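You operate a simulated robot arm through the tools that you are given. There is no shell and no other tool. Be economical: measure what you need, move in short steps, check, and stop when the job is done.

You are at the controls of a simulated two-armed robot. One attempt, no reset.

## Task
Turn the yellow and white action knobs till their gauges read 0, then play test key G three times.
Fine: zero the counter before playing, so that it shows 3; leave the other knobs and keys.
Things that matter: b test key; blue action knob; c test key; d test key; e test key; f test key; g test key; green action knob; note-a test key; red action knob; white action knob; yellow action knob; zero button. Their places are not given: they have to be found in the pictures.

It is judged by the outcome, as a careful person would: the job done as asked, and still so three seconds after it is handed in. It fails if anything else is knocked over, pushed out of place, dropped, spilled or broken.

## Robot
Two 7-joint arms with two-finger parallel grippers on one trunk that stands fixed in place. Base frame: the origin is at the foot of the trunk, x ahead of it, y to its left, z up. Readings come in m, rad, newtons and seconds.
The left shoulder is at [0.03, 0.119, 1.086], the right one opposite. With the tool pointing down near the work surface each hand reaches from about 0.26 to 0.68 m from the base axis, measured 20 degrees to its own side. Payload 3.43 kg a hand.
The tool frame of a hand sits at the grasp point between the pads (the TCP): z along the fingers, y along the line on which they close. The tips reach 0.03 m beyond it. Largest opening 0.094 m; finger width 0.028, thickness 0.01; the body of the gripper, 0.05 by 0.096 m, starts 0.055 m behind the TCP.
Orientation is that of the tool frame in the base frame, as a unit quaternion [x, y, z, w]. With the fingers straight down and closing along the base's y, the tool's x points along the base's -x, its y along +y and its z along -z.

## Interface
- The arms move only by the tool servo_tool. It takes "left_motion", "right_motion" or both (then of equal length, played together; a hand with none holds still); each is a list that holds one entry, the list of rows, each a list of 7 numbers: the shift along the tool's x, y, z in units of 50 mm (1.0 is 50 mm), then the turn, a rotation vector about the tool's x, y, z in units of 5 degrees (1.0 is 5 degrees), then the finger opening in m, from 0 to 0.094. In form: [[[x, y, z, wx, wy, wz, jaw], ...]]. A call has 1 to 8 rows; each row shifts and turns the commanded pose from where the row before left it, along the tool's axes as they then stand. A call with a number of a shift or a turn outside -1 to 1 is refused whole. Rows are played at 5 a second. More than 0.05 m and 0.15 rad between two rows, or a gripper value outside its range, and nothing of the call is played. Where a pose cannot be reached the arm comes as near as it can. A force on the tool above 40 N (or 10 N above the force at the start of the call, whichever is more), or a blocked arm, ends the call early, and 0.2 s more pass. The fingers move at their own pace (about 0.072 m/s each) and stop on an object; they squeeze with about 42 N. The grip force told is the motor's: it shows also when the fingers shut on nothing. Time passes only in rows, and 0.2 s behind the last, so rows that do not move let the fingers close. It gives the time, the measured TCP pose, the force on the tool (base axes), the opening and the grip force at its end, in the units of the frame above (readings bear some noise), with the torque about the TCP (base axes, N m) and any sound that the robot's microphone picked up, and new pictures: "pictures" is both (left out), scene, wrist or none (wrist: the cameras of the hands that moved).
- Cameras (640 x 400 px; columns grow to the right, rows downward): "scene" is now at [0.0375, -0.0398, 1.7968]; the picture's right is [-0.52, -0.86, 0.00], its down [-0.63, 0.38, -0.68] and it looks along [0.58, -0.35, -0.74] (base axes); focal length 304 px, centre (320, 200). "left" rides on the left gripper at [0.076, -0.014, -0.103] in its tool frame; the picture's right is [0.18, 0.98, 0.00], its down [-0.75, 0.14, -0.64] and it looks along [-0.63, 0.12, 0.77] (tool axes); focal length 243 px, centre (320, 200). "right" rides on the right gripper at [0.076, 0.014, -0.102] in its tool frame; the picture's right is [-0.18, 0.98, 0.00], its down [-0.75, -0.14, -0.64] and it looks along [-0.63, -0.12, 0.77] (tool axes); focal length 243 px, centre (320, 200).
- raise_lower(by): slides the trunk up (or, below 0, down) by that many m; the arms and the scene camera ride with it, the base frame stays. It gives what a move gives, with no picture.
- head_to(pan, tilt): turns the head with the scene camera to pan (to the left, within 2.496 rad either way) and tilt (down, from -0.506 to 1.204), counted from straight ahead of the robot. It gives what a move gives, and a new picture of the scene camera.
- probe_pixels(camera, pixels): for up to 12 pixels [column, row] of the newest picture of that camera ("zoom" is the newest enlarged one), the place [x, y, z] in the base frame of the surface seen there, good to about 0.002 m. No time passes.
- zoom(camera, box): a new picture of the part [left, top, right, bottom] of that camera's present view, enlarged. No time passes.
- hand_in(): hands the job in; it is judged then, once.

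Go step by step. Measure first, check grasps and placings, and put right what went wrong. The budget is 80 turns and 200 pictures, counting those below and the enlarged ones. Unless the task says otherwise, let go and move clear before handing in, and close with one line.

The tools are called after "Call:" as name(argument=value, ...) on one line, values as JSON. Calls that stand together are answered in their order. servo_tool: Moves the arms, as the interface text tells. Its arguments: {"type":"object","properties":{"left_motion":{"type":"array"},"right_motion":{"type":"array"},"pictures":{"type":"string","enum":["both","scene","wrist","none"]}},"required":[]} The other tools are called the same way: raise_lower (by) slides the trunk up or down; head_to (pan, tilt) turns the head that bears the scene camera; probe_pixels (camera, pixels) gives the place of the surface under pixels of a picture; zoom (camera, box) takes an enlarged picture of a part of a camera's view; hand_in () hands the job in.

At the start:

```text
t: 0.0
left_tool_pos: [0.362, -0.02, 1.4852]
left_tool_rot: [0.001, 1.0, -0.001, 0.001]
left_ft_force: [0.2, 0.0, -0.6]
left_moment: [0.0, 0.02, 0.02]
left_gripper_width: 0.0937
left_gripper_force: 0.0
right_tool_pos: [0.2779, -0.3274, 1.4874]
right_tool_rot: [0.0, 1.0, 0.0, 0.0]
right_ft_force: [0.4, -0.1, -0.4]
right_moment: [0.0, -0.04, 0.0]
right_gripper_width: 0.0939
right_gripper_force: 0.2
trunk travel left (down, up): [-0.352, 0.058]
head pan, tilt: [-0.543, 0.829]
```

scene: 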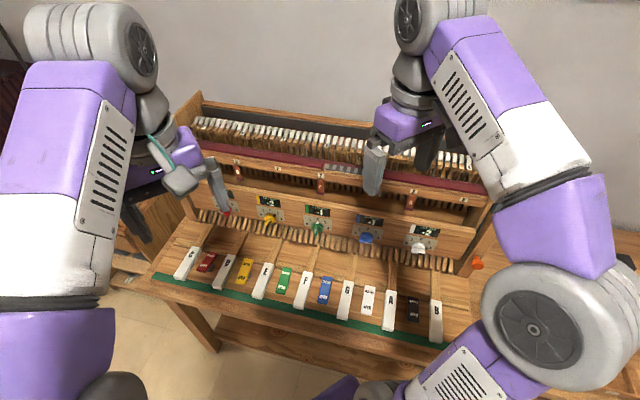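
right: 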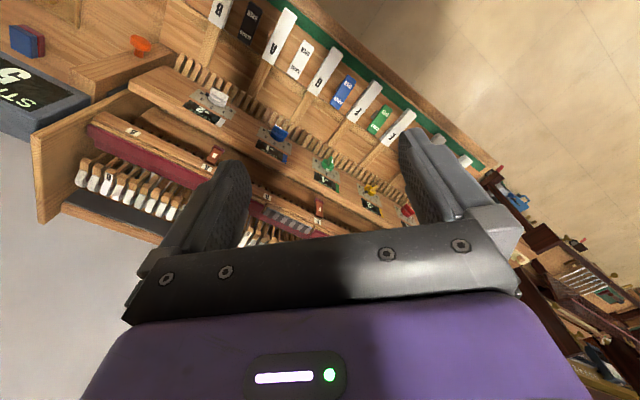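
left: 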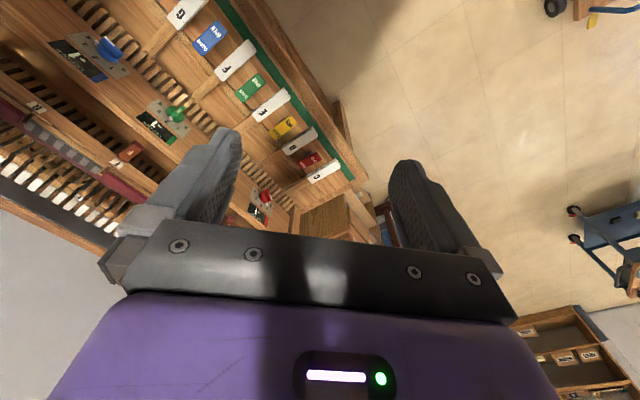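

The scene shows a piano action with keys C to B in front, five coloured knobs with gauges behind (yellow near (270,218), white near (418,245)), and an orange button near (476,263). I'll zoom in and measure.

Call:
zoom(camera="scene", box=[220, 170, 380, 270])

Call:
zoom(camera="scene", box=[340, 200, 500, 300])

Call:
zoom(camera="scene", box=[280, 250, 440, 350])

Call:
probe_pixels(camera="scene", pixels=[[270, 218], [418, 245], [366, 237], [318, 228], [476, 263], [346, 288], [342, 314], [348, 300], [186, 264], [435, 320], [370, 300], [330, 290]])

```text
4.00 times, centred on (300, 220) of scene
```

zoom: 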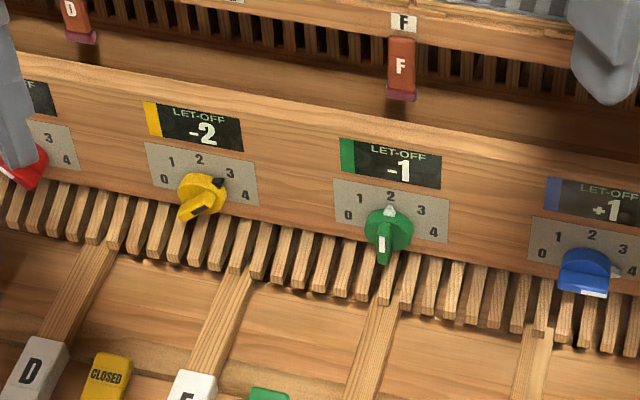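

```text
4.00 times, centred on (420, 250) of scene
```

zoom: 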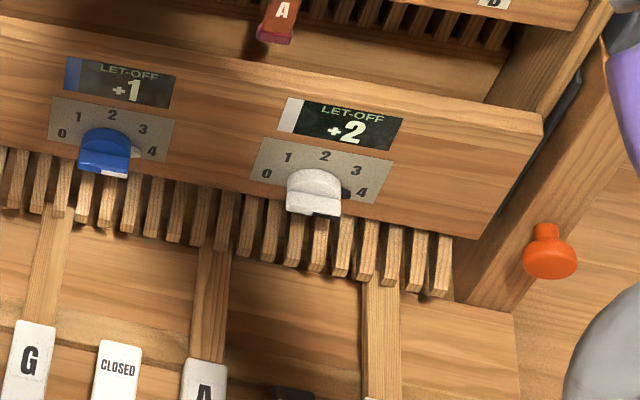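

```text
4.00 times, centred on (360, 300) of scene
```

zoom: 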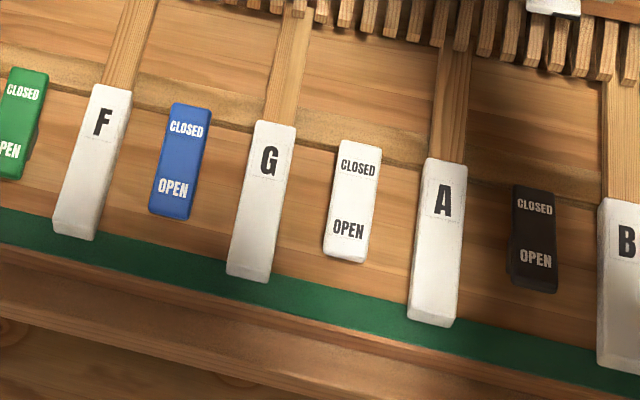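

```text
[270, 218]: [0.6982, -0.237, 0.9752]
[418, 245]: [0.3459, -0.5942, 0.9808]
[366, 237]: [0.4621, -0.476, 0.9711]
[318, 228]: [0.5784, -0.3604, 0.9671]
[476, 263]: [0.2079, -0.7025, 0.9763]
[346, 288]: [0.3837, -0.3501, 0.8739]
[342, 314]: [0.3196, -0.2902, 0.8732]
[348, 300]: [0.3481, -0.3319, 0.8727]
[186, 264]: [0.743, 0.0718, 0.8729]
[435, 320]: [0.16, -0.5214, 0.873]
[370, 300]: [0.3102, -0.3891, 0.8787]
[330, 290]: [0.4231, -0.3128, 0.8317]
```

The panel runs at 45° and faces (-0.71,0.70). I'll look more closely at the yellow and white knobs, the counter and the button.

Call:
zoom(camera="scene", box=[246, 190, 294, 220])

Call:
zoom(camera="scene", box=[396, 220, 452, 255])

Call:
zoom(camera="right", box=[0, 0, 288, 180])

Call:
zoom(camera="scene", box=[300, 140, 380, 190])

Call:
zoom(camera="right", box=[180, 70, 420, 220])

```text
13.33 times, centred on (270, 205) of scene
```

zoom: 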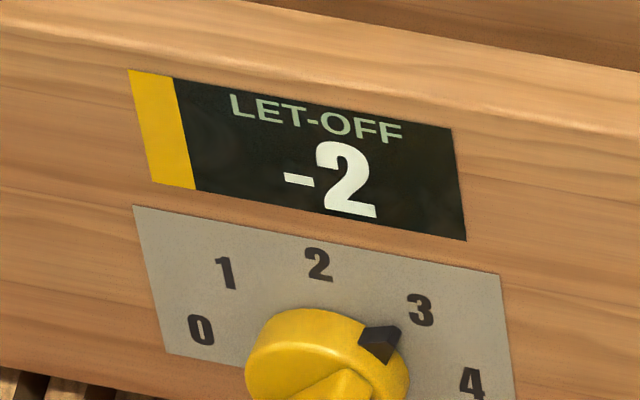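

```text
11.43 times, centred on (424, 238) of scene
```

zoom: 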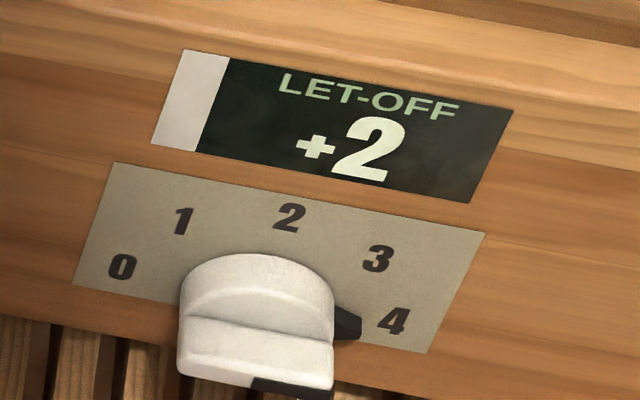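

```text
2.22 times, centred on (144, 90) of right
```

zoom: 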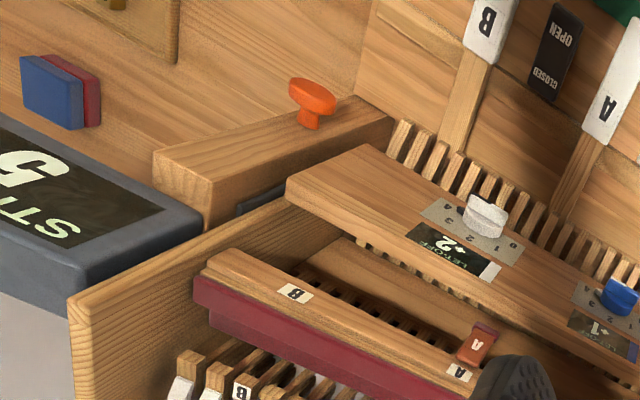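

```text
8.00 times, centred on (340, 165) of scene
```

zoom: 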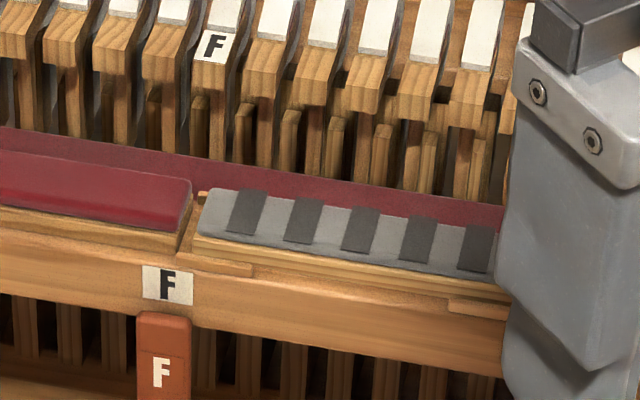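

```text
2.67 times, centred on (300, 145) of right
```

zoom: 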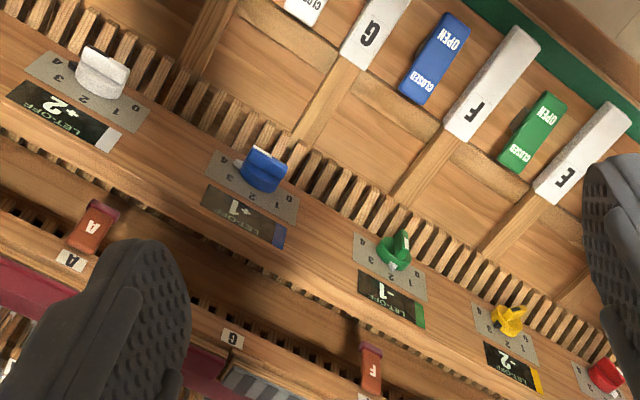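

Dial points: yellow at 3 reads -2, white at 4 reads +2; a strike counter shows 5, with the orange button on the right cheek. I'll measure panel, knob and button geometry.

Call:
probe_pixels(camera="scene", pixels=[[404, 225], [436, 235], [400, 240], [434, 249], [412, 243], [424, 246], [420, 252], [411, 250], [424, 253], [450, 237], [405, 213], [430, 251]])

Call:
zoom(camera="scene", box=[448, 235, 512, 275])

Call:
zoom(camera="scene", box=[254, 205, 286, 225])

```text
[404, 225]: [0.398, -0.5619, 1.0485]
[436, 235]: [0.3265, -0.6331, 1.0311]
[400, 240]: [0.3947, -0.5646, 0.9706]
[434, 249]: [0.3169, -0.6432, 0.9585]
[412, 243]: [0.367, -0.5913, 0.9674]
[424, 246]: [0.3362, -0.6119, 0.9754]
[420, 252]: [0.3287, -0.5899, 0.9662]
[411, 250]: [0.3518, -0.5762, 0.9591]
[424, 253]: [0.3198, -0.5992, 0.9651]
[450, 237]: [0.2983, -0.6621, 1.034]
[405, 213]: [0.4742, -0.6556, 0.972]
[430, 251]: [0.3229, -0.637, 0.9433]
```

```text
10.00 times, centred on (480, 255) of scene
```

zoom: 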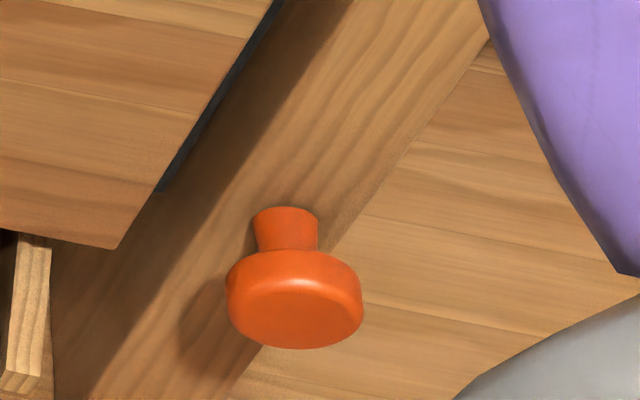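

```text
16.00 times, centred on (270, 215) of scene
```

zoom: 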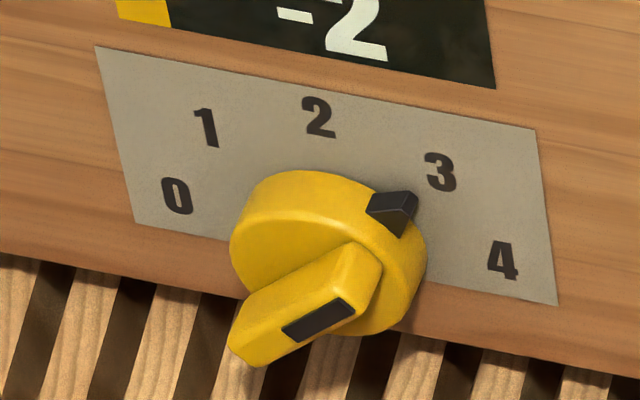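

The panel is vertical at depth about 0.6785 along (0.707,-0.707), and the knob bars protrude to about 0.65. I'll probe the knob outline, nearby slats and button from zooms.

Call:
zoom(camera="scene", box=[404, 235, 436, 255])

Call:
probe_pixels(camera="zoom", pixels=[[160, 120], [300, 160], [260, 190], [160, 200], [300, 220], [160, 260], [310, 290], [250, 275], [150, 310], [330, 330], [250, 370], [420, 380]])

Call:
probe_pixels(camera="scene", pixels=[[477, 263], [471, 263], [483, 264], [477, 268], [477, 257], [470, 272], [487, 240], [270, 211], [275, 216], [268, 220], [262, 216], [266, 223]])

```text
16.00 times, centred on (420, 245) of scene
```

zoom: 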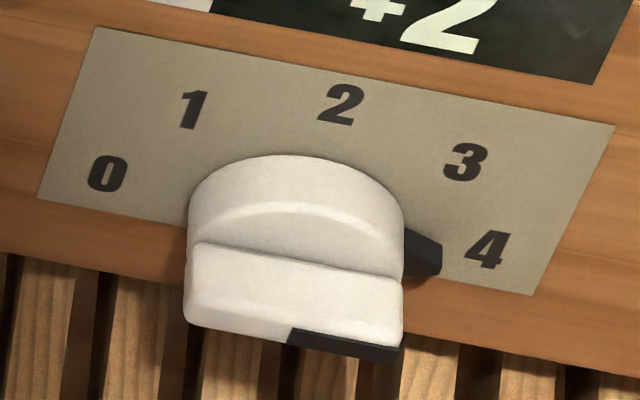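

```text
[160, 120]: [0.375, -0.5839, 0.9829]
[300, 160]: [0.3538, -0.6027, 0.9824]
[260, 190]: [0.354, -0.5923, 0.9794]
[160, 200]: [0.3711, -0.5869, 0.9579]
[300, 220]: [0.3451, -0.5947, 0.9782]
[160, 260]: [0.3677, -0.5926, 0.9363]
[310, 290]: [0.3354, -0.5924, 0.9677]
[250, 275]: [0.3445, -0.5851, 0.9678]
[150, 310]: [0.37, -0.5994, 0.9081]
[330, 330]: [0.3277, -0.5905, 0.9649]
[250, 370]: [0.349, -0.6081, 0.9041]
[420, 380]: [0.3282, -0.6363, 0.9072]
```

```text
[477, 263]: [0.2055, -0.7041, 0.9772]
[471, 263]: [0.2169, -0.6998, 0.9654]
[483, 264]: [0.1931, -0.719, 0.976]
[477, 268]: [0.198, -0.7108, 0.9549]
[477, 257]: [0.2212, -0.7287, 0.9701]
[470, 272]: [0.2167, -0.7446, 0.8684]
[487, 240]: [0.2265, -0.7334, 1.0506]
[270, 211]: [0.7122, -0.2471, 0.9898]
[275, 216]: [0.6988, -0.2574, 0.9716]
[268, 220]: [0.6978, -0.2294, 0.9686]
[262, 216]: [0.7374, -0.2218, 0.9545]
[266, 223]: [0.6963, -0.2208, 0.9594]
```

Measured: white knob centre is about lateral 0.179, z 0.960, bar front depth about 0.645. The button head front is at about depth 0.643, lateral 0.352, z 0.963. I'll rotate the right hand to point at the panel with its fingers closing vertically, in three parts.

Call:
servo_tool(right_motion=[[[0, 0, 0, -0.3977, -0.96, 0.96, 0.05], [0, 0, 0, -0.3977, -0.96, 0.96, 0.05], [0, 0, 0, -0.3977, -0.96, 0.96, 0.05], [0, 0, 0, -0.3977, -0.96, 0.96, 0.05], [0, 0, 0, -0.3977, -0.96, 0.96, 0.05], [0, 0, 0, -0.3977, -0.96, 0.96, 0.05], [0, 0, 0, -0.3977, -0.96, 0.96, 0.05]]], pictures="scene")

```text
t: 1.6
left_tool_pos: [0.362, -0.0183, 1.4861]
left_tool_rot: [0.0, 1.0, -0.001, 0.002]
left_ft_force: [-0.4, -1.1, 0.1]
left_moment: [-0.02, 0.0, 0.0]
left_gripper_width: 0.0939
left_gripper_force: 0.0
right_tool_pos: [0.2764, -0.3272, 1.4877]
right_tool_rot: [0.285, 0.907, 0.118, 0.285]
right_ft_force: [-0.1, 0.4, 0.5]
right_moment: [0.03, 0.03, -0.02]
right_gripper_width: 0.0502
right_gripper_force: 0.1
trunk travel left (down, up): [-0.352, 0.058]
head pan, tilt: [-0.543, 0.829]
```

scene: 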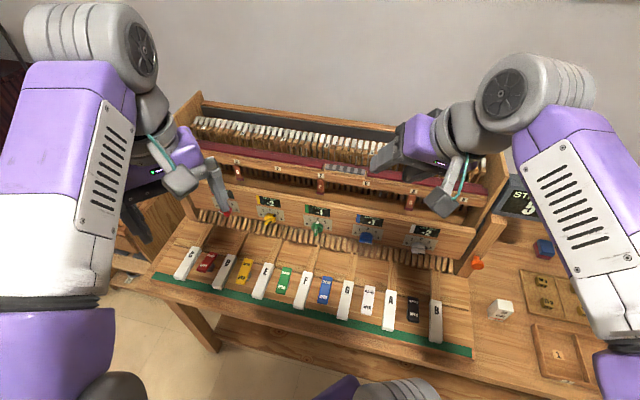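

The arm is tracking well, and the counter "ST… 5" is now visible near (525,203). I'll carry on with the rotation.

Call:
servo_tool(right_motion=[[[0, 0, 0, -0.3977, -0.96, 0.96, 0.05], [0, 0, 0, -0.3977, -0.96, 0.96, 0.05], [0, 0, 0, -0.3977, -0.96, 0.96, 0.05], [0, 0, 0, -0.3977, -0.96, 0.96, 0.05], [0, 0, 0, -0.3977, -0.96, 0.96, 0.05], [0, 0, 0, -0.3977, -0.96, 0.96, 0.05], [0, 0, 0, -0.3977, -0.96, 0.96, 0.05]]], pictures="none")

Call:
servo_tool(right_motion=[[[0, 0, 0, -0.3977, -0.96, 0.96, 0.05], [0, 0, 0, -0.3977, -0.96, 0.96, 0.05], [0, 0, 0, -0.3977, -0.96, 0.96, 0.05], [0, 0, 0, -0.3977, -0.96, 0.96, 0.05], [0, 0, 0, -0.3977, -0.96, 0.96, 0.05], [0, 0, 0, -0.3977, -0.96, 0.96, 0.05], [0, 0, 0, -0.3977, -0.96, 0.96, 0.05]]], pictures="both")

```text
t: 3.2
left_tool_pos: [0.3624, -0.0194, 1.4856]
left_tool_rot: [0.001, 1.0, -0.001, 0.001]
left_ft_force: [0.4, 0.3, -0.2]
left_moment: [-0.02, -0.02, 0.01]
left_gripper_width: 0.0939
left_gripper_force: 0.0
right_tool_pos: [0.2769, -0.3268, 1.4867]
right_tool_rot: [0.517, 0.649, 0.215, 0.516]
right_ft_force: [0.4, 0.1, 1.1]
right_moment: [0.02, -0.01, -0.05]
right_gripper_width: 0.05
right_gripper_force: 0.0
trunk travel left (down, up): [-0.352, 0.058]
head pan, tilt: [-0.543, 0.829]
```

```text
t: 5.0
left_tool_pos: [0.3626, -0.0193, 1.4855]
left_tool_rot: [0.0, 1.0, 0.0, 0.002]
left_ft_force: [0.6, -0.6, 0.4]
left_moment: [-0.02, 0.0, 0.01]
left_gripper_width: 0.094
left_gripper_force: 0.1
right_tool_pos: [0.2879, -0.3171, 1.484]
right_tool_rot: [0.657, 0.288, 0.333, 0.612]
right_ft_force: [-0.8, 0.3, -0.4]
right_moment: [0.01, -0.02, 0.03]
right_gripper_width: 0.0501
right_gripper_force: 0.1
trunk travel left (down, up): [-0.352, 0.058]
head pan, tilt: [-0.543, 0.829]
stopped in row 7 (right hand): the arm was blocked; the commanded pose is now the measured one
```

scene: 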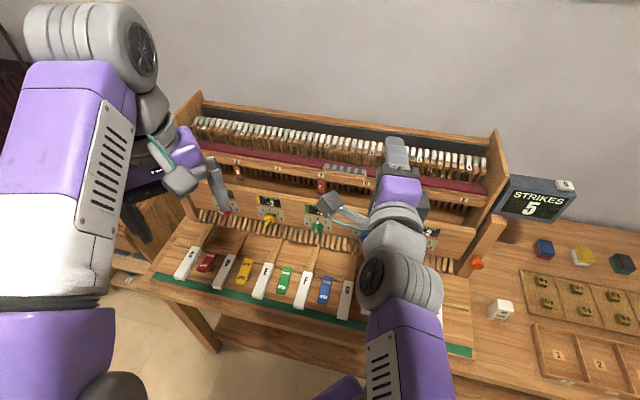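
right: 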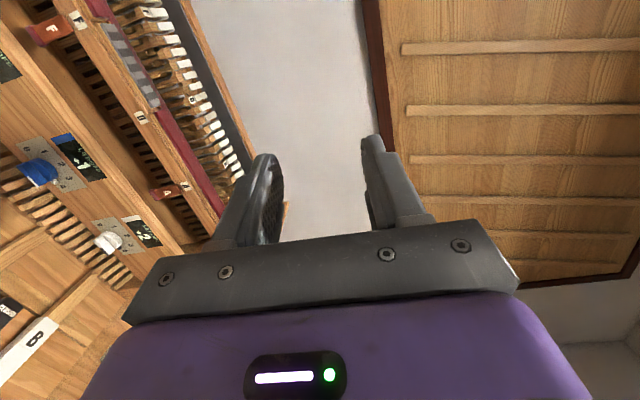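

The last row was blocked about 10° short, probably at a joint limit in this high posture. I'll descend toward the white knob's pre-stage and then correct the orientation.

Call:
servo_tool(right_motion=[[[-0.354, -0.834, 0.159, 0, 0, 0, 0.05], [-0.354, -0.834, 0.159, 0, 0, 0, 0.05], [-0.354, -0.834, 0.159, 0, 0, 0, 0.05], [-0.354, -0.834, 0.159, 0, 0, 0, 0.05], [-0.354, -0.834, 0.159, 0, 0, 0, 0.05], [-0.354, -0.834, 0.159, 0, 0, 0, 0.05], [-0.354, -0.834, 0.159, 0, 0, 0, 0.05], [-0.354, -0.834, 0.159, 0, 0, 0, 0.05]]], pictures="both")

```text
t: 6.8
left_tool_pos: [0.3635, -0.0201, 1.4862]
left_tool_rot: [-0.001, 1.0, 0.0, 0.001]
left_ft_force: [0.1, 0.2, 0.0]
left_moment: [0.02, 0.0, 0.0]
left_gripper_width: 0.0942
left_gripper_force: 0.0
right_tool_pos: [0.3364, -0.502, 1.2513]
right_tool_rot: [0.656, 0.289, 0.334, 0.612]
right_ft_force: [0.4, -0.3, -0.5]
right_moment: [-0.01, -0.02, 0.02]
right_gripper_width: 0.0502
right_gripper_force: 0.0
right hand out of reach, approached as far as the arm can: row 1, 2, 3, 4, 5, 6, 7
trunk travel left (down, up): [-0.352, 0.058]
head pan, tilt: [-0.543, 0.829]
```

scene: 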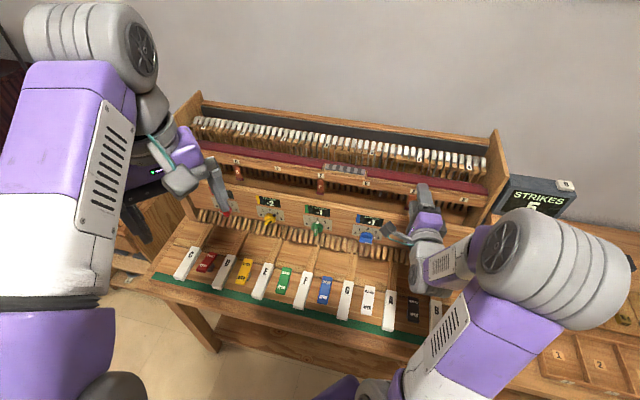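
right: 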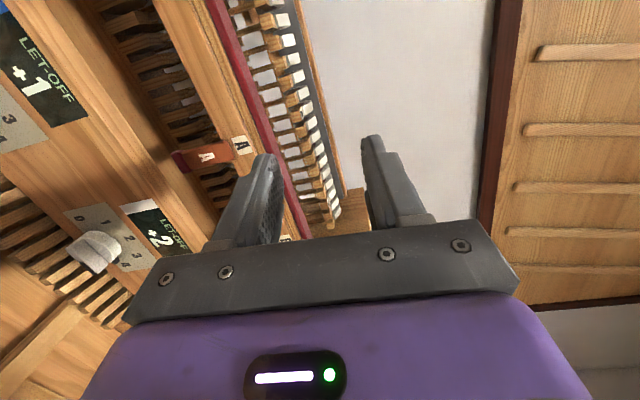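

The arm reached z 1.25, lagging its commands because parts were out of reach. I'll pull back slightly, correct the orientation and go down further.

Call:
servo_tool(right_motion=[[[-0.196, -0.712, -0.153, -0.095, -0.365, -0.235, 0.05], [-0.196, -0.712, -0.153, -0.095, -0.365, -0.235, 0.05], [-0.196, -0.712, -0.153, -0.095, -0.365, -0.235, 0.05], [-0.196, -0.712, -0.153, -0.095, -0.365, -0.235, 0.05], [-0.196, -0.712, -0.153, 0, 0, 0, 0.05], [0, 0, 0, 0, 0, 0, 0.05]]], pictures="both")

```text
t: 8.2
left_tool_pos: [0.3631, -0.0202, 1.4859]
left_tool_rot: [0.0, 1.0, 0.0, 0.0]
left_ft_force: [0.4, 0.5, 0.1]
left_moment: [-0.03, 0.02, 0.03]
left_gripper_width: 0.0939
left_gripper_force: 0.0
right_tool_pos: [0.2831, -0.5109, 1.0711]
right_tool_rot: [0.654, 0.269, 0.27, 0.654]
right_ft_force: [-0.2, 0.2, -0.3]
right_moment: [0.0, -0.05, 0.01]
right_gripper_width: 0.0496
right_gripper_force: 0.2
right hand out of reach, approached as far as the arm can: row 1
trunk travel left (down, up): [-0.352, 0.058]
head pan, tilt: [-0.543, 0.829]
```

scene: 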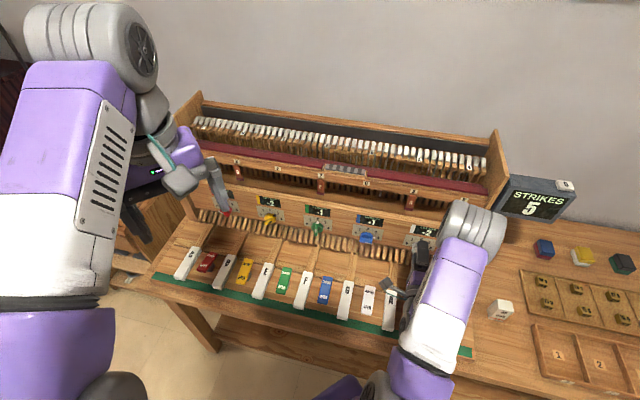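
right: 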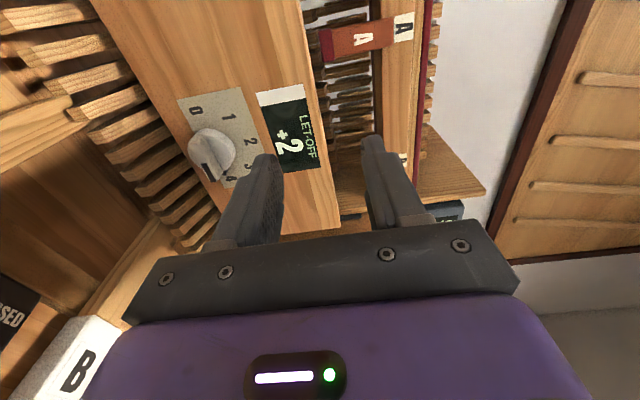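

The orientation is now exact, and the wrist view shows the white knob at about (212,153). I'll zoom there and measure it.

Call:
zoom(camera="right", box=[164, 80, 292, 200])

Call:
probe_pixels(camera="right", pixels=[[212, 130], [230, 150], [192, 155], [205, 155], [202, 165], [209, 175], [220, 178], [197, 145], [222, 180], [196, 112], [249, 141], [232, 177]])

```text
3.33 times, centred on (228, 140) of right
```

zoom: 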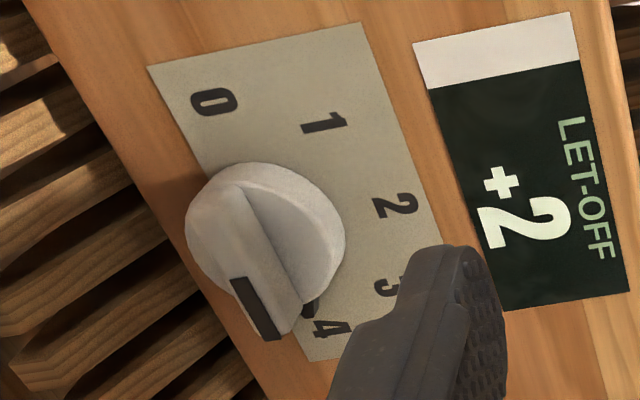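

```text
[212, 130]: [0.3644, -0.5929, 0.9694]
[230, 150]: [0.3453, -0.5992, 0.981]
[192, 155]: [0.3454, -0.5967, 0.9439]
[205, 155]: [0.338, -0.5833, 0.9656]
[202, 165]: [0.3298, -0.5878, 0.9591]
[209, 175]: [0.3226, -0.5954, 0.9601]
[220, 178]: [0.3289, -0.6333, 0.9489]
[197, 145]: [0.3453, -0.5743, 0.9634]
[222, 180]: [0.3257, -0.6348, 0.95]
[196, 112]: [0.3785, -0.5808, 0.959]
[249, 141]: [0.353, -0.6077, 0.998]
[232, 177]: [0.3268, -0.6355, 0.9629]
```

The white bar is centred at about lateral 0.179, z 0.961, with its front at depth 0.649. I'll move in front of it with the tips about 4 cm short.

Call:
servo_tool(right_motion=[[[-0.12, -0.733, 0, 0, 0, 0, 0.04], [-0.12, -0.733, 0.1, 0, 0, 0, 0.04], [-0.12, -0.733, 0.2, 0, 0, 0, 0.04], [0, 0, 0, 0, 0, 0, 0.04]]], pictures="wrist")

```text
t: 9.2
left_tool_pos: [0.3616, -0.0187, 1.4855]
left_tool_rot: [0.0, 1.0, 0.0, 0.001]
left_ft_force: [-0.4, 0.4, -0.3]
left_moment: [-0.01, -0.01, 0.02]
left_gripper_width: 0.0938
left_gripper_force: 0.0
right_tool_pos: [0.2811, -0.5337, 0.9631]
right_tool_rot: [0.654, 0.27, 0.27, 0.654]
right_ft_force: [-0.5, -0.4, -0.2]
right_moment: [-0.01, -0.03, -0.02]
right_gripper_width: 0.04
right_gripper_force: 0.0
trunk travel left (down, up): [-0.352, 0.058]
head pan, tilt: [-0.543, 0.829]
```

right: 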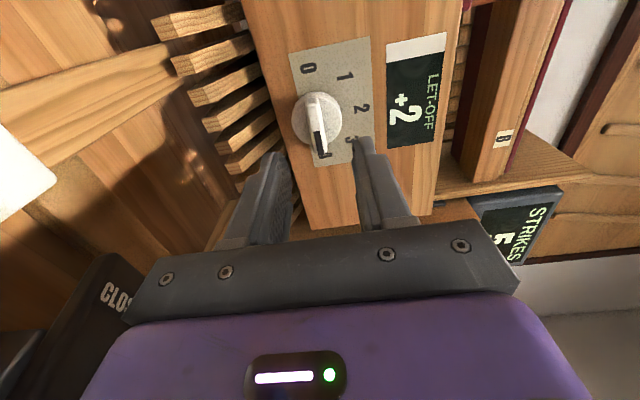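

The knob bar is centred between the fingers. I'll advance 51 mm with z down 2 mm, then close.

Call:
servo_tool(right_motion=[[[0, -0.04, 0.4, 0, 0, 0, 0.036], [0, 0, 0.4, 0, 0, 0, 0.036], [0, 0, 0.2, 0, 0, 0, 0.036], [0, 0, 0, 0, 0, 0, 0.036]]], pictures="wrist")

```text
t: 10.2
left_tool_pos: [0.3628, -0.0194, 1.4864]
left_tool_rot: [0.0, 1.0, -0.001, 0.001]
left_ft_force: [0.0, -0.5, 0.0]
left_moment: [0.0, -0.01, 0.04]
left_gripper_width: 0.094
left_gripper_force: 0.1
right_tool_pos: [0.3166, -0.5717, 0.9591]
right_tool_rot: [0.655, 0.269, 0.27, 0.653]
right_ft_force: [-1.1, 0.2, 1.3]
right_moment: [-0.04, 0.02, -0.03]
right_gripper_width: 0.0361
right_gripper_force: 0.0
trunk travel left (down, up): [-0.352, 0.058]
head pan, tilt: [-0.543, 0.829]
```

right: 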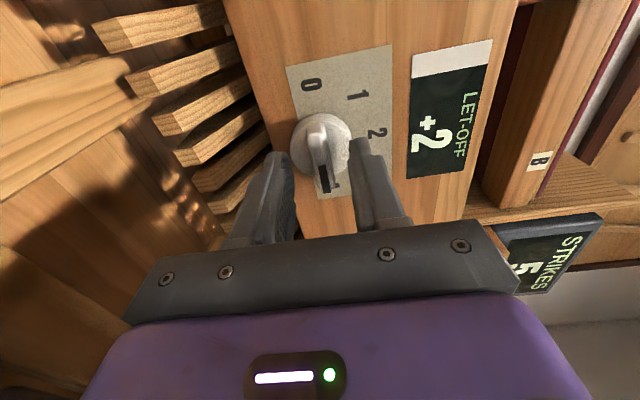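

No contact so far, and the fingers straddle the bar. Closing.

Call:
servo_tool(right_motion=[[[0, 0.04, 0, 0, 0, 0, 0.0], [0, 0, 0, 0, 0, 0, 0.0], [0, 0, 0, 0, 0, 0, 0.0]]], pictures="wrist")

```text
t: 11.0
left_tool_pos: [0.3626, -0.0196, 1.4859]
left_tool_rot: [0.0, 1.0, -0.001, 0.001]
left_ft_force: [0.4, -0.4, 0.6]
left_moment: [0.01, 0.0, 0.03]
left_gripper_width: 0.0939
left_gripper_force: 0.0
right_tool_pos: [0.3158, -0.5715, 0.9599]
right_tool_rot: [0.655, 0.269, 0.27, 0.653]
right_ft_force: [-0.2, -0.8, -3.7]
right_moment: [0.16, 0.14, -0.05]
right_gripper_width: 0.0108
right_gripper_force: 44.5
trunk travel left (down, up): [-0.352, 0.058]
head pan, tilt: [-0.543, 0.829]
```

right: 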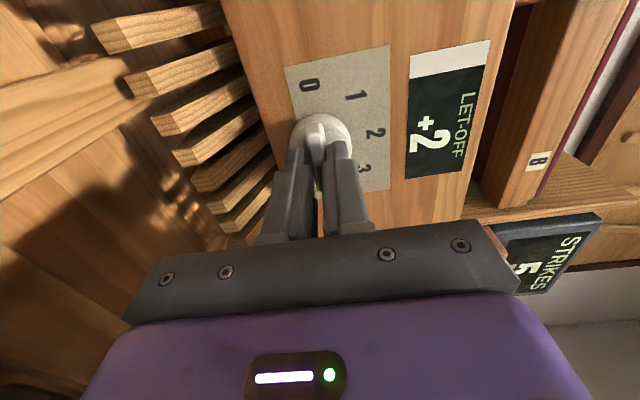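

The bar is gripped (opening 10.8 mm). I'll turn it counter-clockwise, about -40° first.

Call:
servo_tool(right_motion=[[[0, 0, 0, 0, 0, -1, 0.0], [0, 0, 0, 0, 0, -1, 0.0], [0, 0, 0, 0, 0, -1, 0.0], [0, 0, 0, 0, 0, -1, 0.0], [0, 0, 0, 0, 0, -1, 0.0], [0, 0, 0, 0, 0, -1, 0.0], [0, 0, 0, 0, 0, -1, 0.0], [0, 0, 0, 0, 0, -1, 0.0]]], pictures="both")

```text
t: 12.8
left_tool_pos: [0.364, -0.0208, 1.4856]
left_tool_rot: [0.0, 1.0, 0.001, 0.001]
left_ft_force: [0.7, 0.4, -0.5]
left_moment: [-0.02, -0.01, -0.01]
left_gripper_width: 0.094
left_gripper_force: 0.0
right_tool_pos: [0.317, -0.5694, 0.9609]
right_tool_rot: [0.523, 0.477, 0.03, 0.706]
right_ft_force: [-2.1, -2.7, -8.6]
right_moment: [0.35, 0.35, 0.14]
right_gripper_width: 0.0108
right_gripper_force: 44.7
trunk travel left (down, up): [-0.352, 0.058]
head pan, tilt: [-0.543, 0.829]
```

scene: 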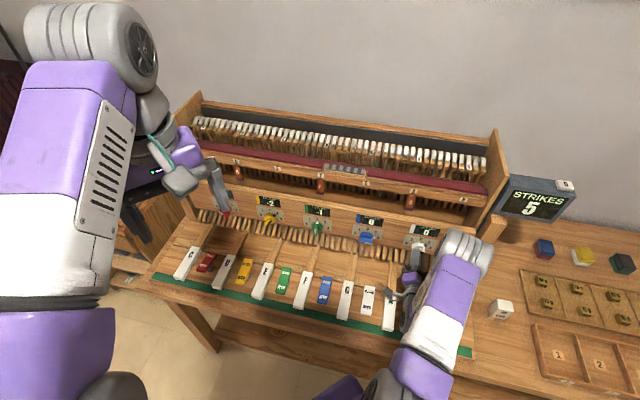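
right: 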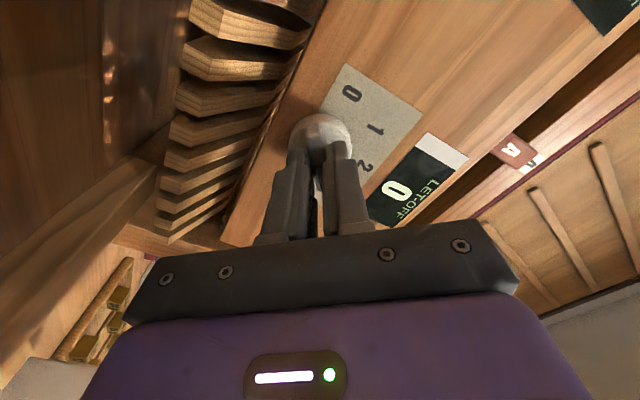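

White now reads 0, but the blue gauge at (370,221) may have changed too. I'll zoom to check.

Call:
zoom(camera="scene", box=[340, 200, 452, 270])

Call:
zoom(camera="scene", box=[210, 180, 354, 270])

```text
5.71 times, centred on (396, 235) of scene
```

zoom: 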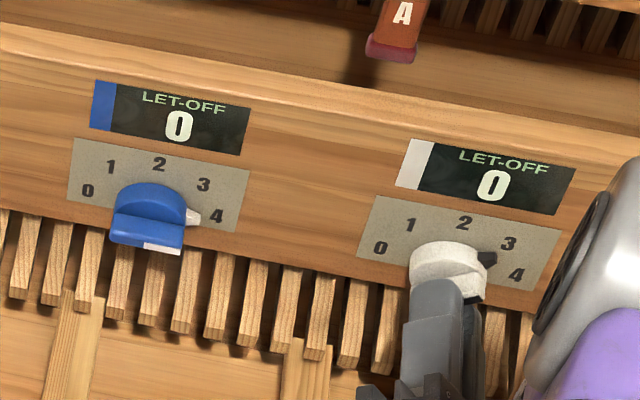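

```text
4.44 times, centred on (282, 225) of scene
```

zoom: 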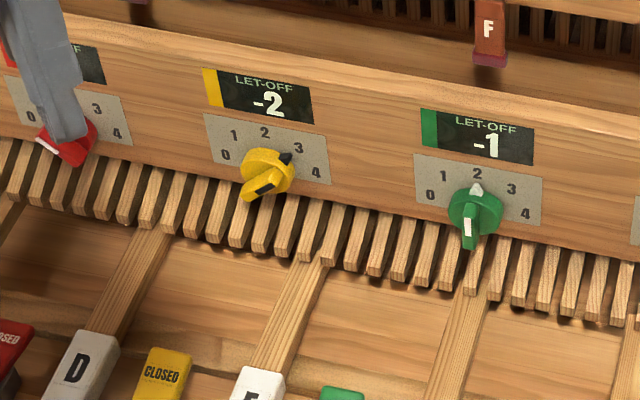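

Turning white one step took white to 0 and also shifted blue from +1 to 0, so the gauges are coupled. I'll release and back off to see where white settles.

Call:
servo_tool(right_motion=[[[0, 0, 0, 0, 0, 0, 0.036], [0, 0, 0, 0, 0, 0, 0.036], [0, 0, -0.5, 0, 0, 0, 0.04], [0, 0, -0.9, 0, 0, 0, 0.04], [0, 0, -0.5, 0, 0, 0, 0.04]]], pictures="both")

Call:
zoom(camera="scene", box=[340, 200, 452, 270])

```text
t: 14.0
left_tool_pos: [0.3625, -0.0196, 1.4863]
left_tool_rot: [0.0, 1.0, -0.001, 0.002]
left_ft_force: [-0.5, -0.2, 0.2]
left_moment: [0.01, 0.03, -0.02]
left_gripper_width: 0.0939
left_gripper_force: 0.1
right_tool_pos: [0.248, -0.5032, 0.9607]
right_tool_rot: [0.523, 0.476, 0.03, 0.707]
right_ft_force: [0.1, 0.5, 0.0]
right_moment: [-0.01, 0.03, 0.02]
right_gripper_width: 0.0401
right_gripper_force: 0.0
trunk travel left (down, up): [-0.352, 0.058]
head pan, tilt: [-0.543, 0.829]
```

scene: 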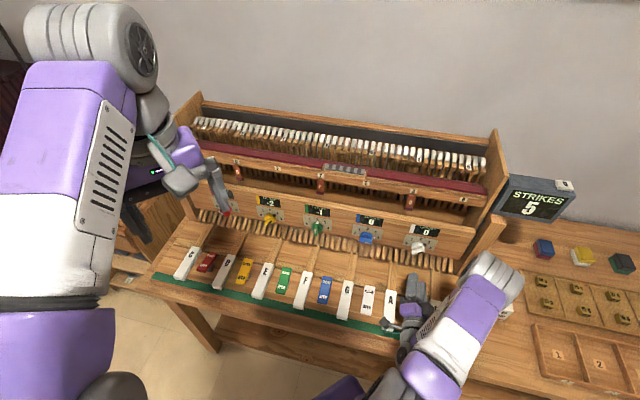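
right: 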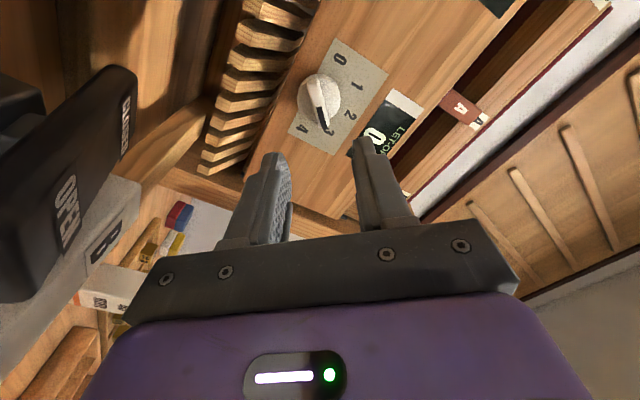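

```text
5.71 times, centred on (396, 235) of scene
```

zoom: 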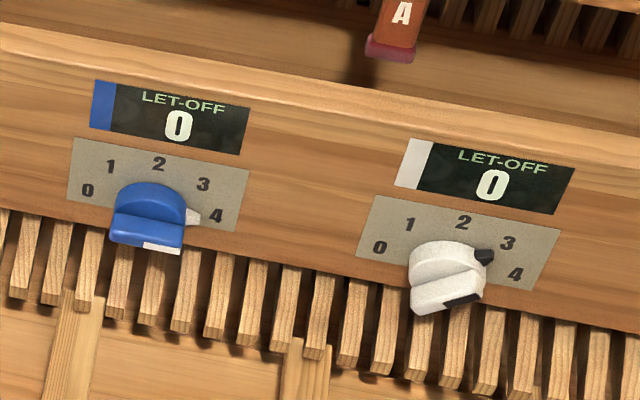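

White sits cleanly at dial 3, reading 0. By the same rule yellow probably needs one step up to 4, so I'll orient the left hand for it, with x along the bar's lower-left end.

Call:
servo_tool(left_motion=[[[0, 0, 0, 0, -0.9331, 0.6595, 0.05], [0, 0, 0, 0, -0.9331, 0.6595, 0.05], [0, 0, 0, 0, -0.9331, 0.6595, 0.05], [0, 0, 0, 0, -0.9331, 0.6595, 0.05], [0, 0, 0, 0, -0.9331, 0.6595, 0.05], [0, 0, 0, 0, -0.9331, 0.6595, 0.05], [0, 0, 0, 0, -0.9331, 0.6595, 0.05]]], pictures="none")

Call:
servo_tool(left_motion=[[[0, 0, 0, 0, -0.9331, 0.6595, 0.05], [0, 0, 0, 0, -0.9331, 0.6595, 0.05], [0, 0, 0, 0, -0.9331, 0.6595, 0.05], [0, 0, 0, 0, -0.9331, 0.6595, 0.05], [0, 0, 0, 0, -0.9331, 0.6595, 0.05], [0, 0, 0, 0, -0.9331, 0.6595, 0.05], [0, 0, 0, 0, -0.9331, 0.6595, 0.05]]], pictures="scene")

```text
t: 15.6
left_tool_pos: [0.3619, -0.0188, 1.4873]
left_tool_rot: [0.198, 0.939, 0.0, 0.282]
left_ft_force: [-1.2, 1.0, -0.4]
left_moment: [0.02, -0.01, 0.03]
left_gripper_width: 0.0501
left_gripper_force: 0.2
right_tool_pos: [0.2488, -0.5024, 0.9602]
right_tool_rot: [0.522, 0.477, 0.03, 0.707]
right_ft_force: [0.7, 0.0, 0.6]
right_moment: [0.0, 0.01, -0.01]
right_gripper_width: 0.0403
right_gripper_force: 0.0
trunk travel left (down, up): [-0.352, 0.058]
head pan, tilt: [-0.543, 0.829]
```

```text
t: 17.2
left_tool_pos: [0.3625, -0.0199, 1.4852]
left_tool_rot: [0.371, 0.764, -0.001, 0.527]
left_ft_force: [0.9, 0.8, 0.0]
left_moment: [0.01, -0.03, 0.02]
left_gripper_width: 0.0502
left_gripper_force: 0.1
right_tool_pos: [0.2488, -0.5019, 0.9625]
right_tool_rot: [0.522, 0.476, 0.031, 0.707]
right_ft_force: [1.0, -0.1, 0.8]
right_moment: [0.03, 0.04, -0.01]
right_gripper_width: 0.0401
right_gripper_force: 0.0
trunk travel left (down, up): [-0.352, 0.058]
head pan, tilt: [-0.543, 0.829]
```

scene: 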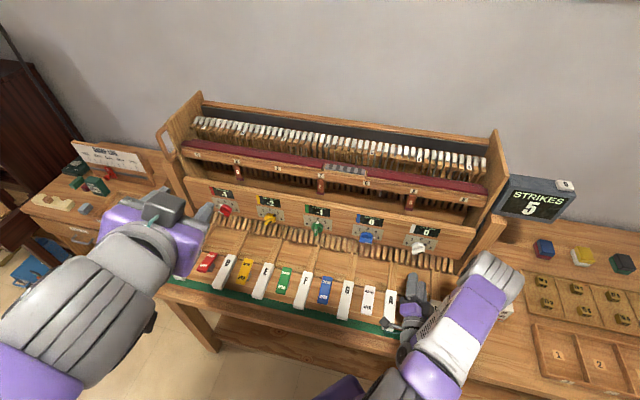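

The left arm is fine so far. A card has appeared at the left near (105,152); I'll read it while finishing the rotation.

Call:
zoom(camera="scene", box=[64, 130, 160, 190])

Call:
servo_tool(left_motion=[[[0, 0, 0, 0, -0.9331, 0.6595, 0.05], [0, 0, 0, 0, -0.9331, 0.6595, 0.05], [0, 0, 0, 0, -0.9331, 0.6595, 0.05], [0, 0, 0, 0, -0.9331, 0.6595, 0.05], [0, 0, 0, 0, -0.9331, 0.6595, 0.05], [0, 0, 0, 0, -0.9331, 0.6595, 0.05], [0, 0, 0, 0, -0.9331, 0.6595, 0.05]]], pictures="both")

```text
6.67 times, centred on (112, 160) of scene
```

zoom: 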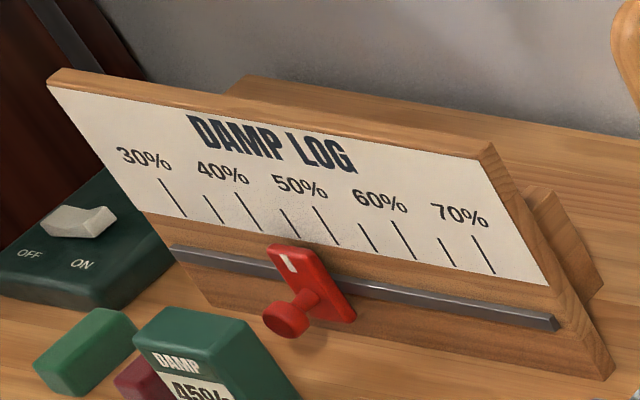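

```text
t: 18.8
left_tool_pos: [0.3637, -0.0192, 1.4858]
left_tool_rot: [0.499, 0.499, 0.0, 0.708]
left_ft_force: [0.1, -0.4, -0.4]
left_moment: [-0.02, 0.01, -0.08]
left_gripper_width: 0.05
left_gripper_force: 0.0
right_tool_pos: [0.2503, -0.5036, 0.9604]
right_tool_rot: [0.523, 0.476, 0.031, 0.706]
right_ft_force: [-0.3, -1.0, 0.2]
right_moment: [0.05, 0.02, 0.03]
right_gripper_width: 0.04
right_gripper_force: 0.0
trunk travel left (down, up): [-0.352, 0.058]
head pan, tilt: [-0.543, 0.829]
```

scene: 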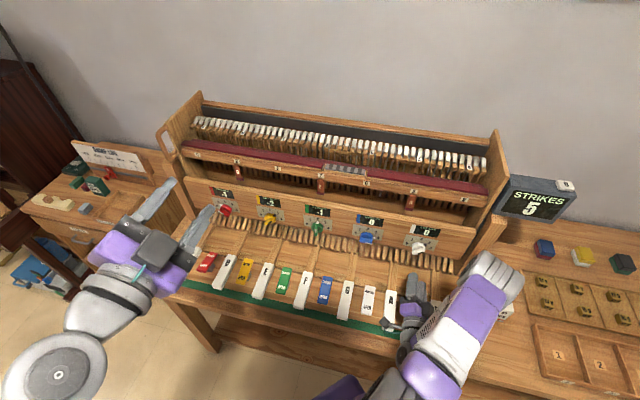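
left: 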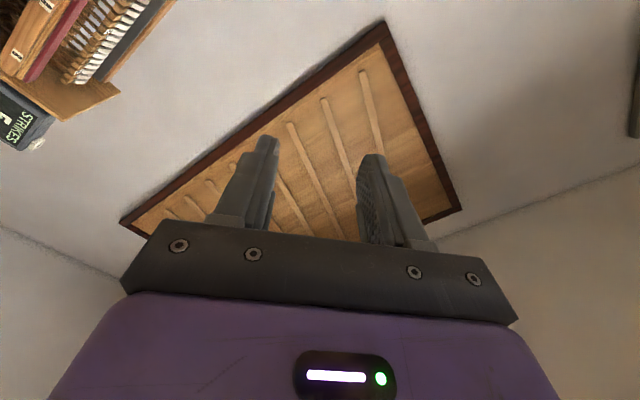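

The left hand is oriented. I'll move it down toward the yellow knob.

Call:
servo_tool(left_motion=[[[0.6054, -0.4531, 0.4, 0, 0, 0, 0.05], [0.6054, -0.4531, 0.4, 0, 0, 0, 0.05], [0.6054, -0.4531, 0.4, 0, 0, 0, 0.05], [0.6054, -0.4531, 0.4, 0, 0, 0, 0.05], [0.6054, -0.4531, 0.4, 0, 0, 0, 0.05], [0.6054, -0.4531, 0.4, 0, 0, 0, 0.05], [0.6054, -0.4531, 0.4, 0, 0, 0, 0.05], [0.6054, -0.4531, 0.4, 0, 0, 0, 0.05]]], pictures="both")

```text
t: 20.6
left_tool_pos: [0.503, -0.0243, 1.2414]
left_tool_rot: [0.505, 0.501, -0.002, 0.703]
left_ft_force: [-0.5, 0.1, 0.8]
left_moment: [-0.02, 0.04, 0.01]
left_gripper_width: 0.0501
left_gripper_force: 0.2
left hand out of reach, approached as far as the arm can: row 3, 4, 5, 6, 7, 8
right_tool_pos: [0.2493, -0.5024, 0.9621]
right_tool_rot: [0.522, 0.477, 0.031, 0.706]
right_ft_force: [0.0, 0.4, -0.6]
right_moment: [0.06, -0.02, -0.02]
right_gripper_width: 0.0402
right_gripper_force: 0.1
trunk travel left (down, up): [-0.352, 0.058]
head pan, tilt: [-0.543, 0.829]
```

scene: 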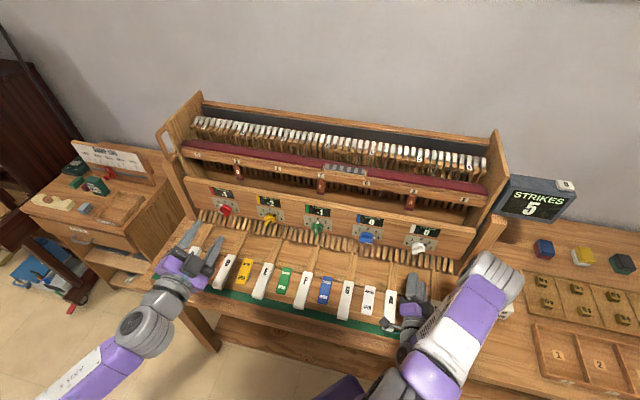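
left: 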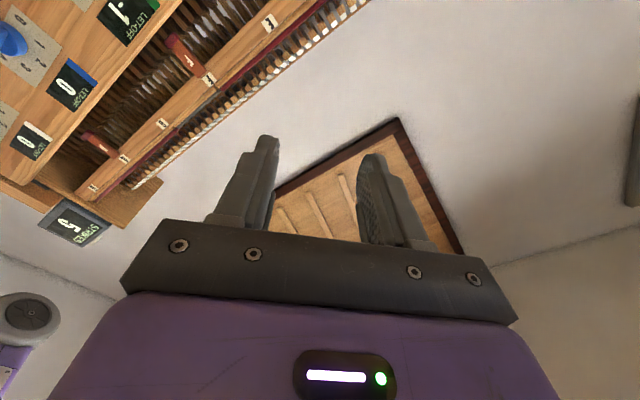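

It slowed near a reach limit but is progressing (depth 0.373, z 1.24). Continuing down and in.

Call:
servo_tool(left_motion=[[[0.46, -0.53, 0.35, 0, 0, 0, 0.045], [0.46, -0.53, 0.35, 0, 0, 0, 0.045], [0.46, -0.53, 0.35, 0, 0, 0, 0.045], [0.46, -0.53, 0.35, 0, 0, 0, 0.045], [0.46, -0.53, 0.35, 0, 0, 0, 0.045], [0.46, -0.53, 0.35, 0, 0, 0, 0.045], [0, 0, 0, 0, 0, 0, 0.045]]], pictures="both")

```text
t: 22.2
left_tool_pos: [0.5815, 0.0149, 1.2074]
left_tool_rot: [0.506, 0.5, -0.003, 0.703]
left_ft_force: [-0.3, 0.7, 0.6]
left_moment: [0.0, -0.02, 0.01]
left_gripper_width: 0.0452
left_gripper_force: 0.0
left hand out of reach, approached as far as the arm can: row 1, 2, 3, 4, 5, 6
right_tool_pos: [0.2483, -0.5025, 0.9618]
right_tool_rot: [0.522, 0.476, 0.031, 0.707]
right_ft_force: [-0.9, -0.4, 0.2]
right_moment: [-0.01, -0.01, 0.04]
right_gripper_width: 0.0398
right_gripper_force: 0.0
trunk travel left (down, up): [-0.352, 0.058]
head pan, tilt: [-0.543, 0.829]
```

scene: 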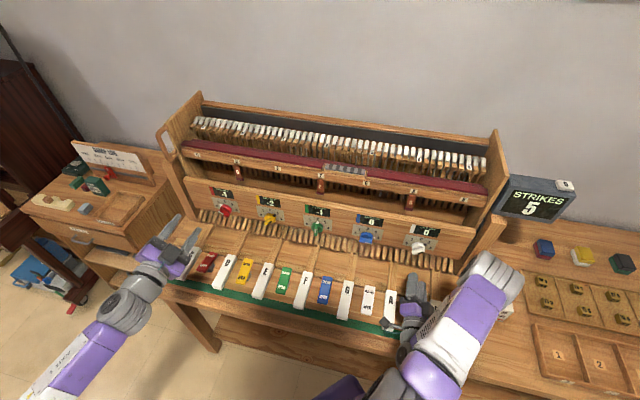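
left: 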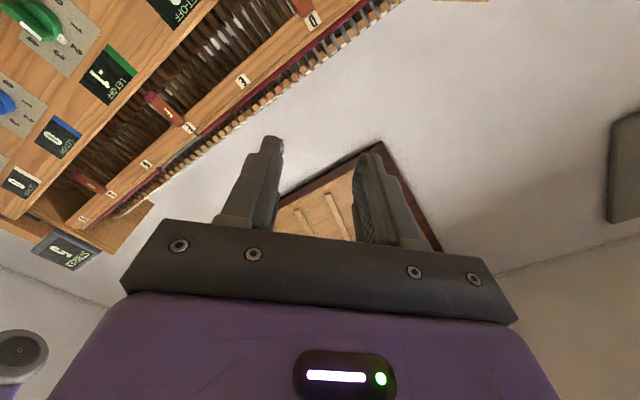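

The left arm is hitting a limit in this pose, since it slid outward instead of descending. The right hand already has the right orientation, so I'll back the left off and try the right on yellow, moving left and slightly up.

Call:
servo_tool(left_motion=[[[-0.24, 0.24, -0.9, 0, 0, 0, 0.045], [-0.24, 0.24, -0.9, 0, 0, 0, 0.045], [-0.24, 0.24, -0.9, 0, 0, 0, 0.045], [-0.24, 0.24, -0.9, 0, 0, 0, 0.045], [-0.24, 0.24, -0.9, 0, 0, 0, 0.045], [-0.24, 0.24, -0.9, 0, 0, 0, 0.045]]], right_motion=[[[0.467, 0.74, 0, 0, 0, 0, 0.045], [0.467, 0.74, 0, 0, 0, 0, 0.045], [0.467, 0.74, 0, 0, 0, 0, 0.045], [0.467, 0.74, 0, 0, 0, 0, 0.045], [0.467, 0.74, 0, 0, 0, 0, 0.045], [0.467, 0.74, 0, 0, 0, 0, 0.045]]], pictures="both")

```text
t: 23.6
left_tool_pos: [0.3899, 0.2009, 1.3064]
left_tool_rot: [0.499, 0.499, -0.001, 0.708]
left_ft_force: [0.3, -0.4, -0.6]
left_moment: [0.01, -0.01, 0.01]
left_gripper_width: 0.0452
left_gripper_force: 0.1
right_tool_pos: [0.4272, -0.3275, 1.0395]
right_tool_rot: [0.522, 0.476, 0.029, 0.707]
right_ft_force: [0.5, -0.1, -0.2]
right_moment: [0.02, -0.01, 0.02]
right_gripper_width: 0.0452
right_gripper_force: 0.1
trunk travel left (down, up): [-0.352, 0.058]
head pan, tilt: [-0.543, 0.829]
```

scene: 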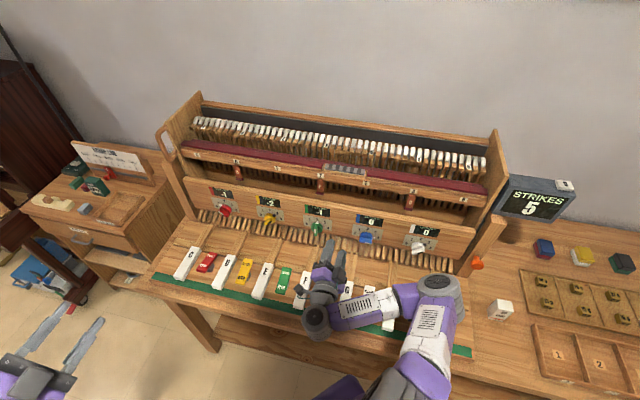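
right: 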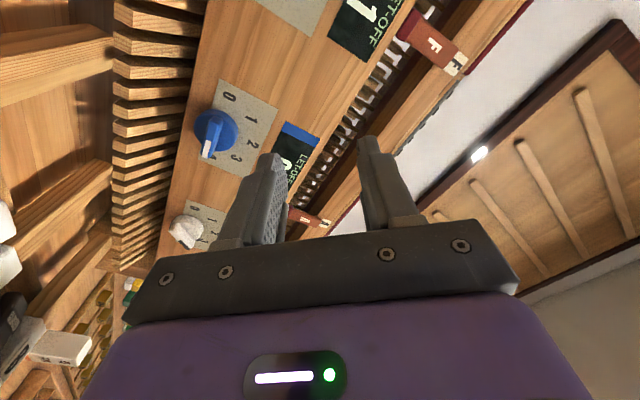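
left: 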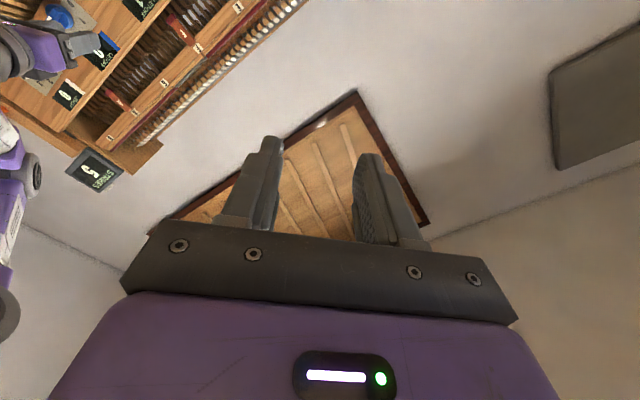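

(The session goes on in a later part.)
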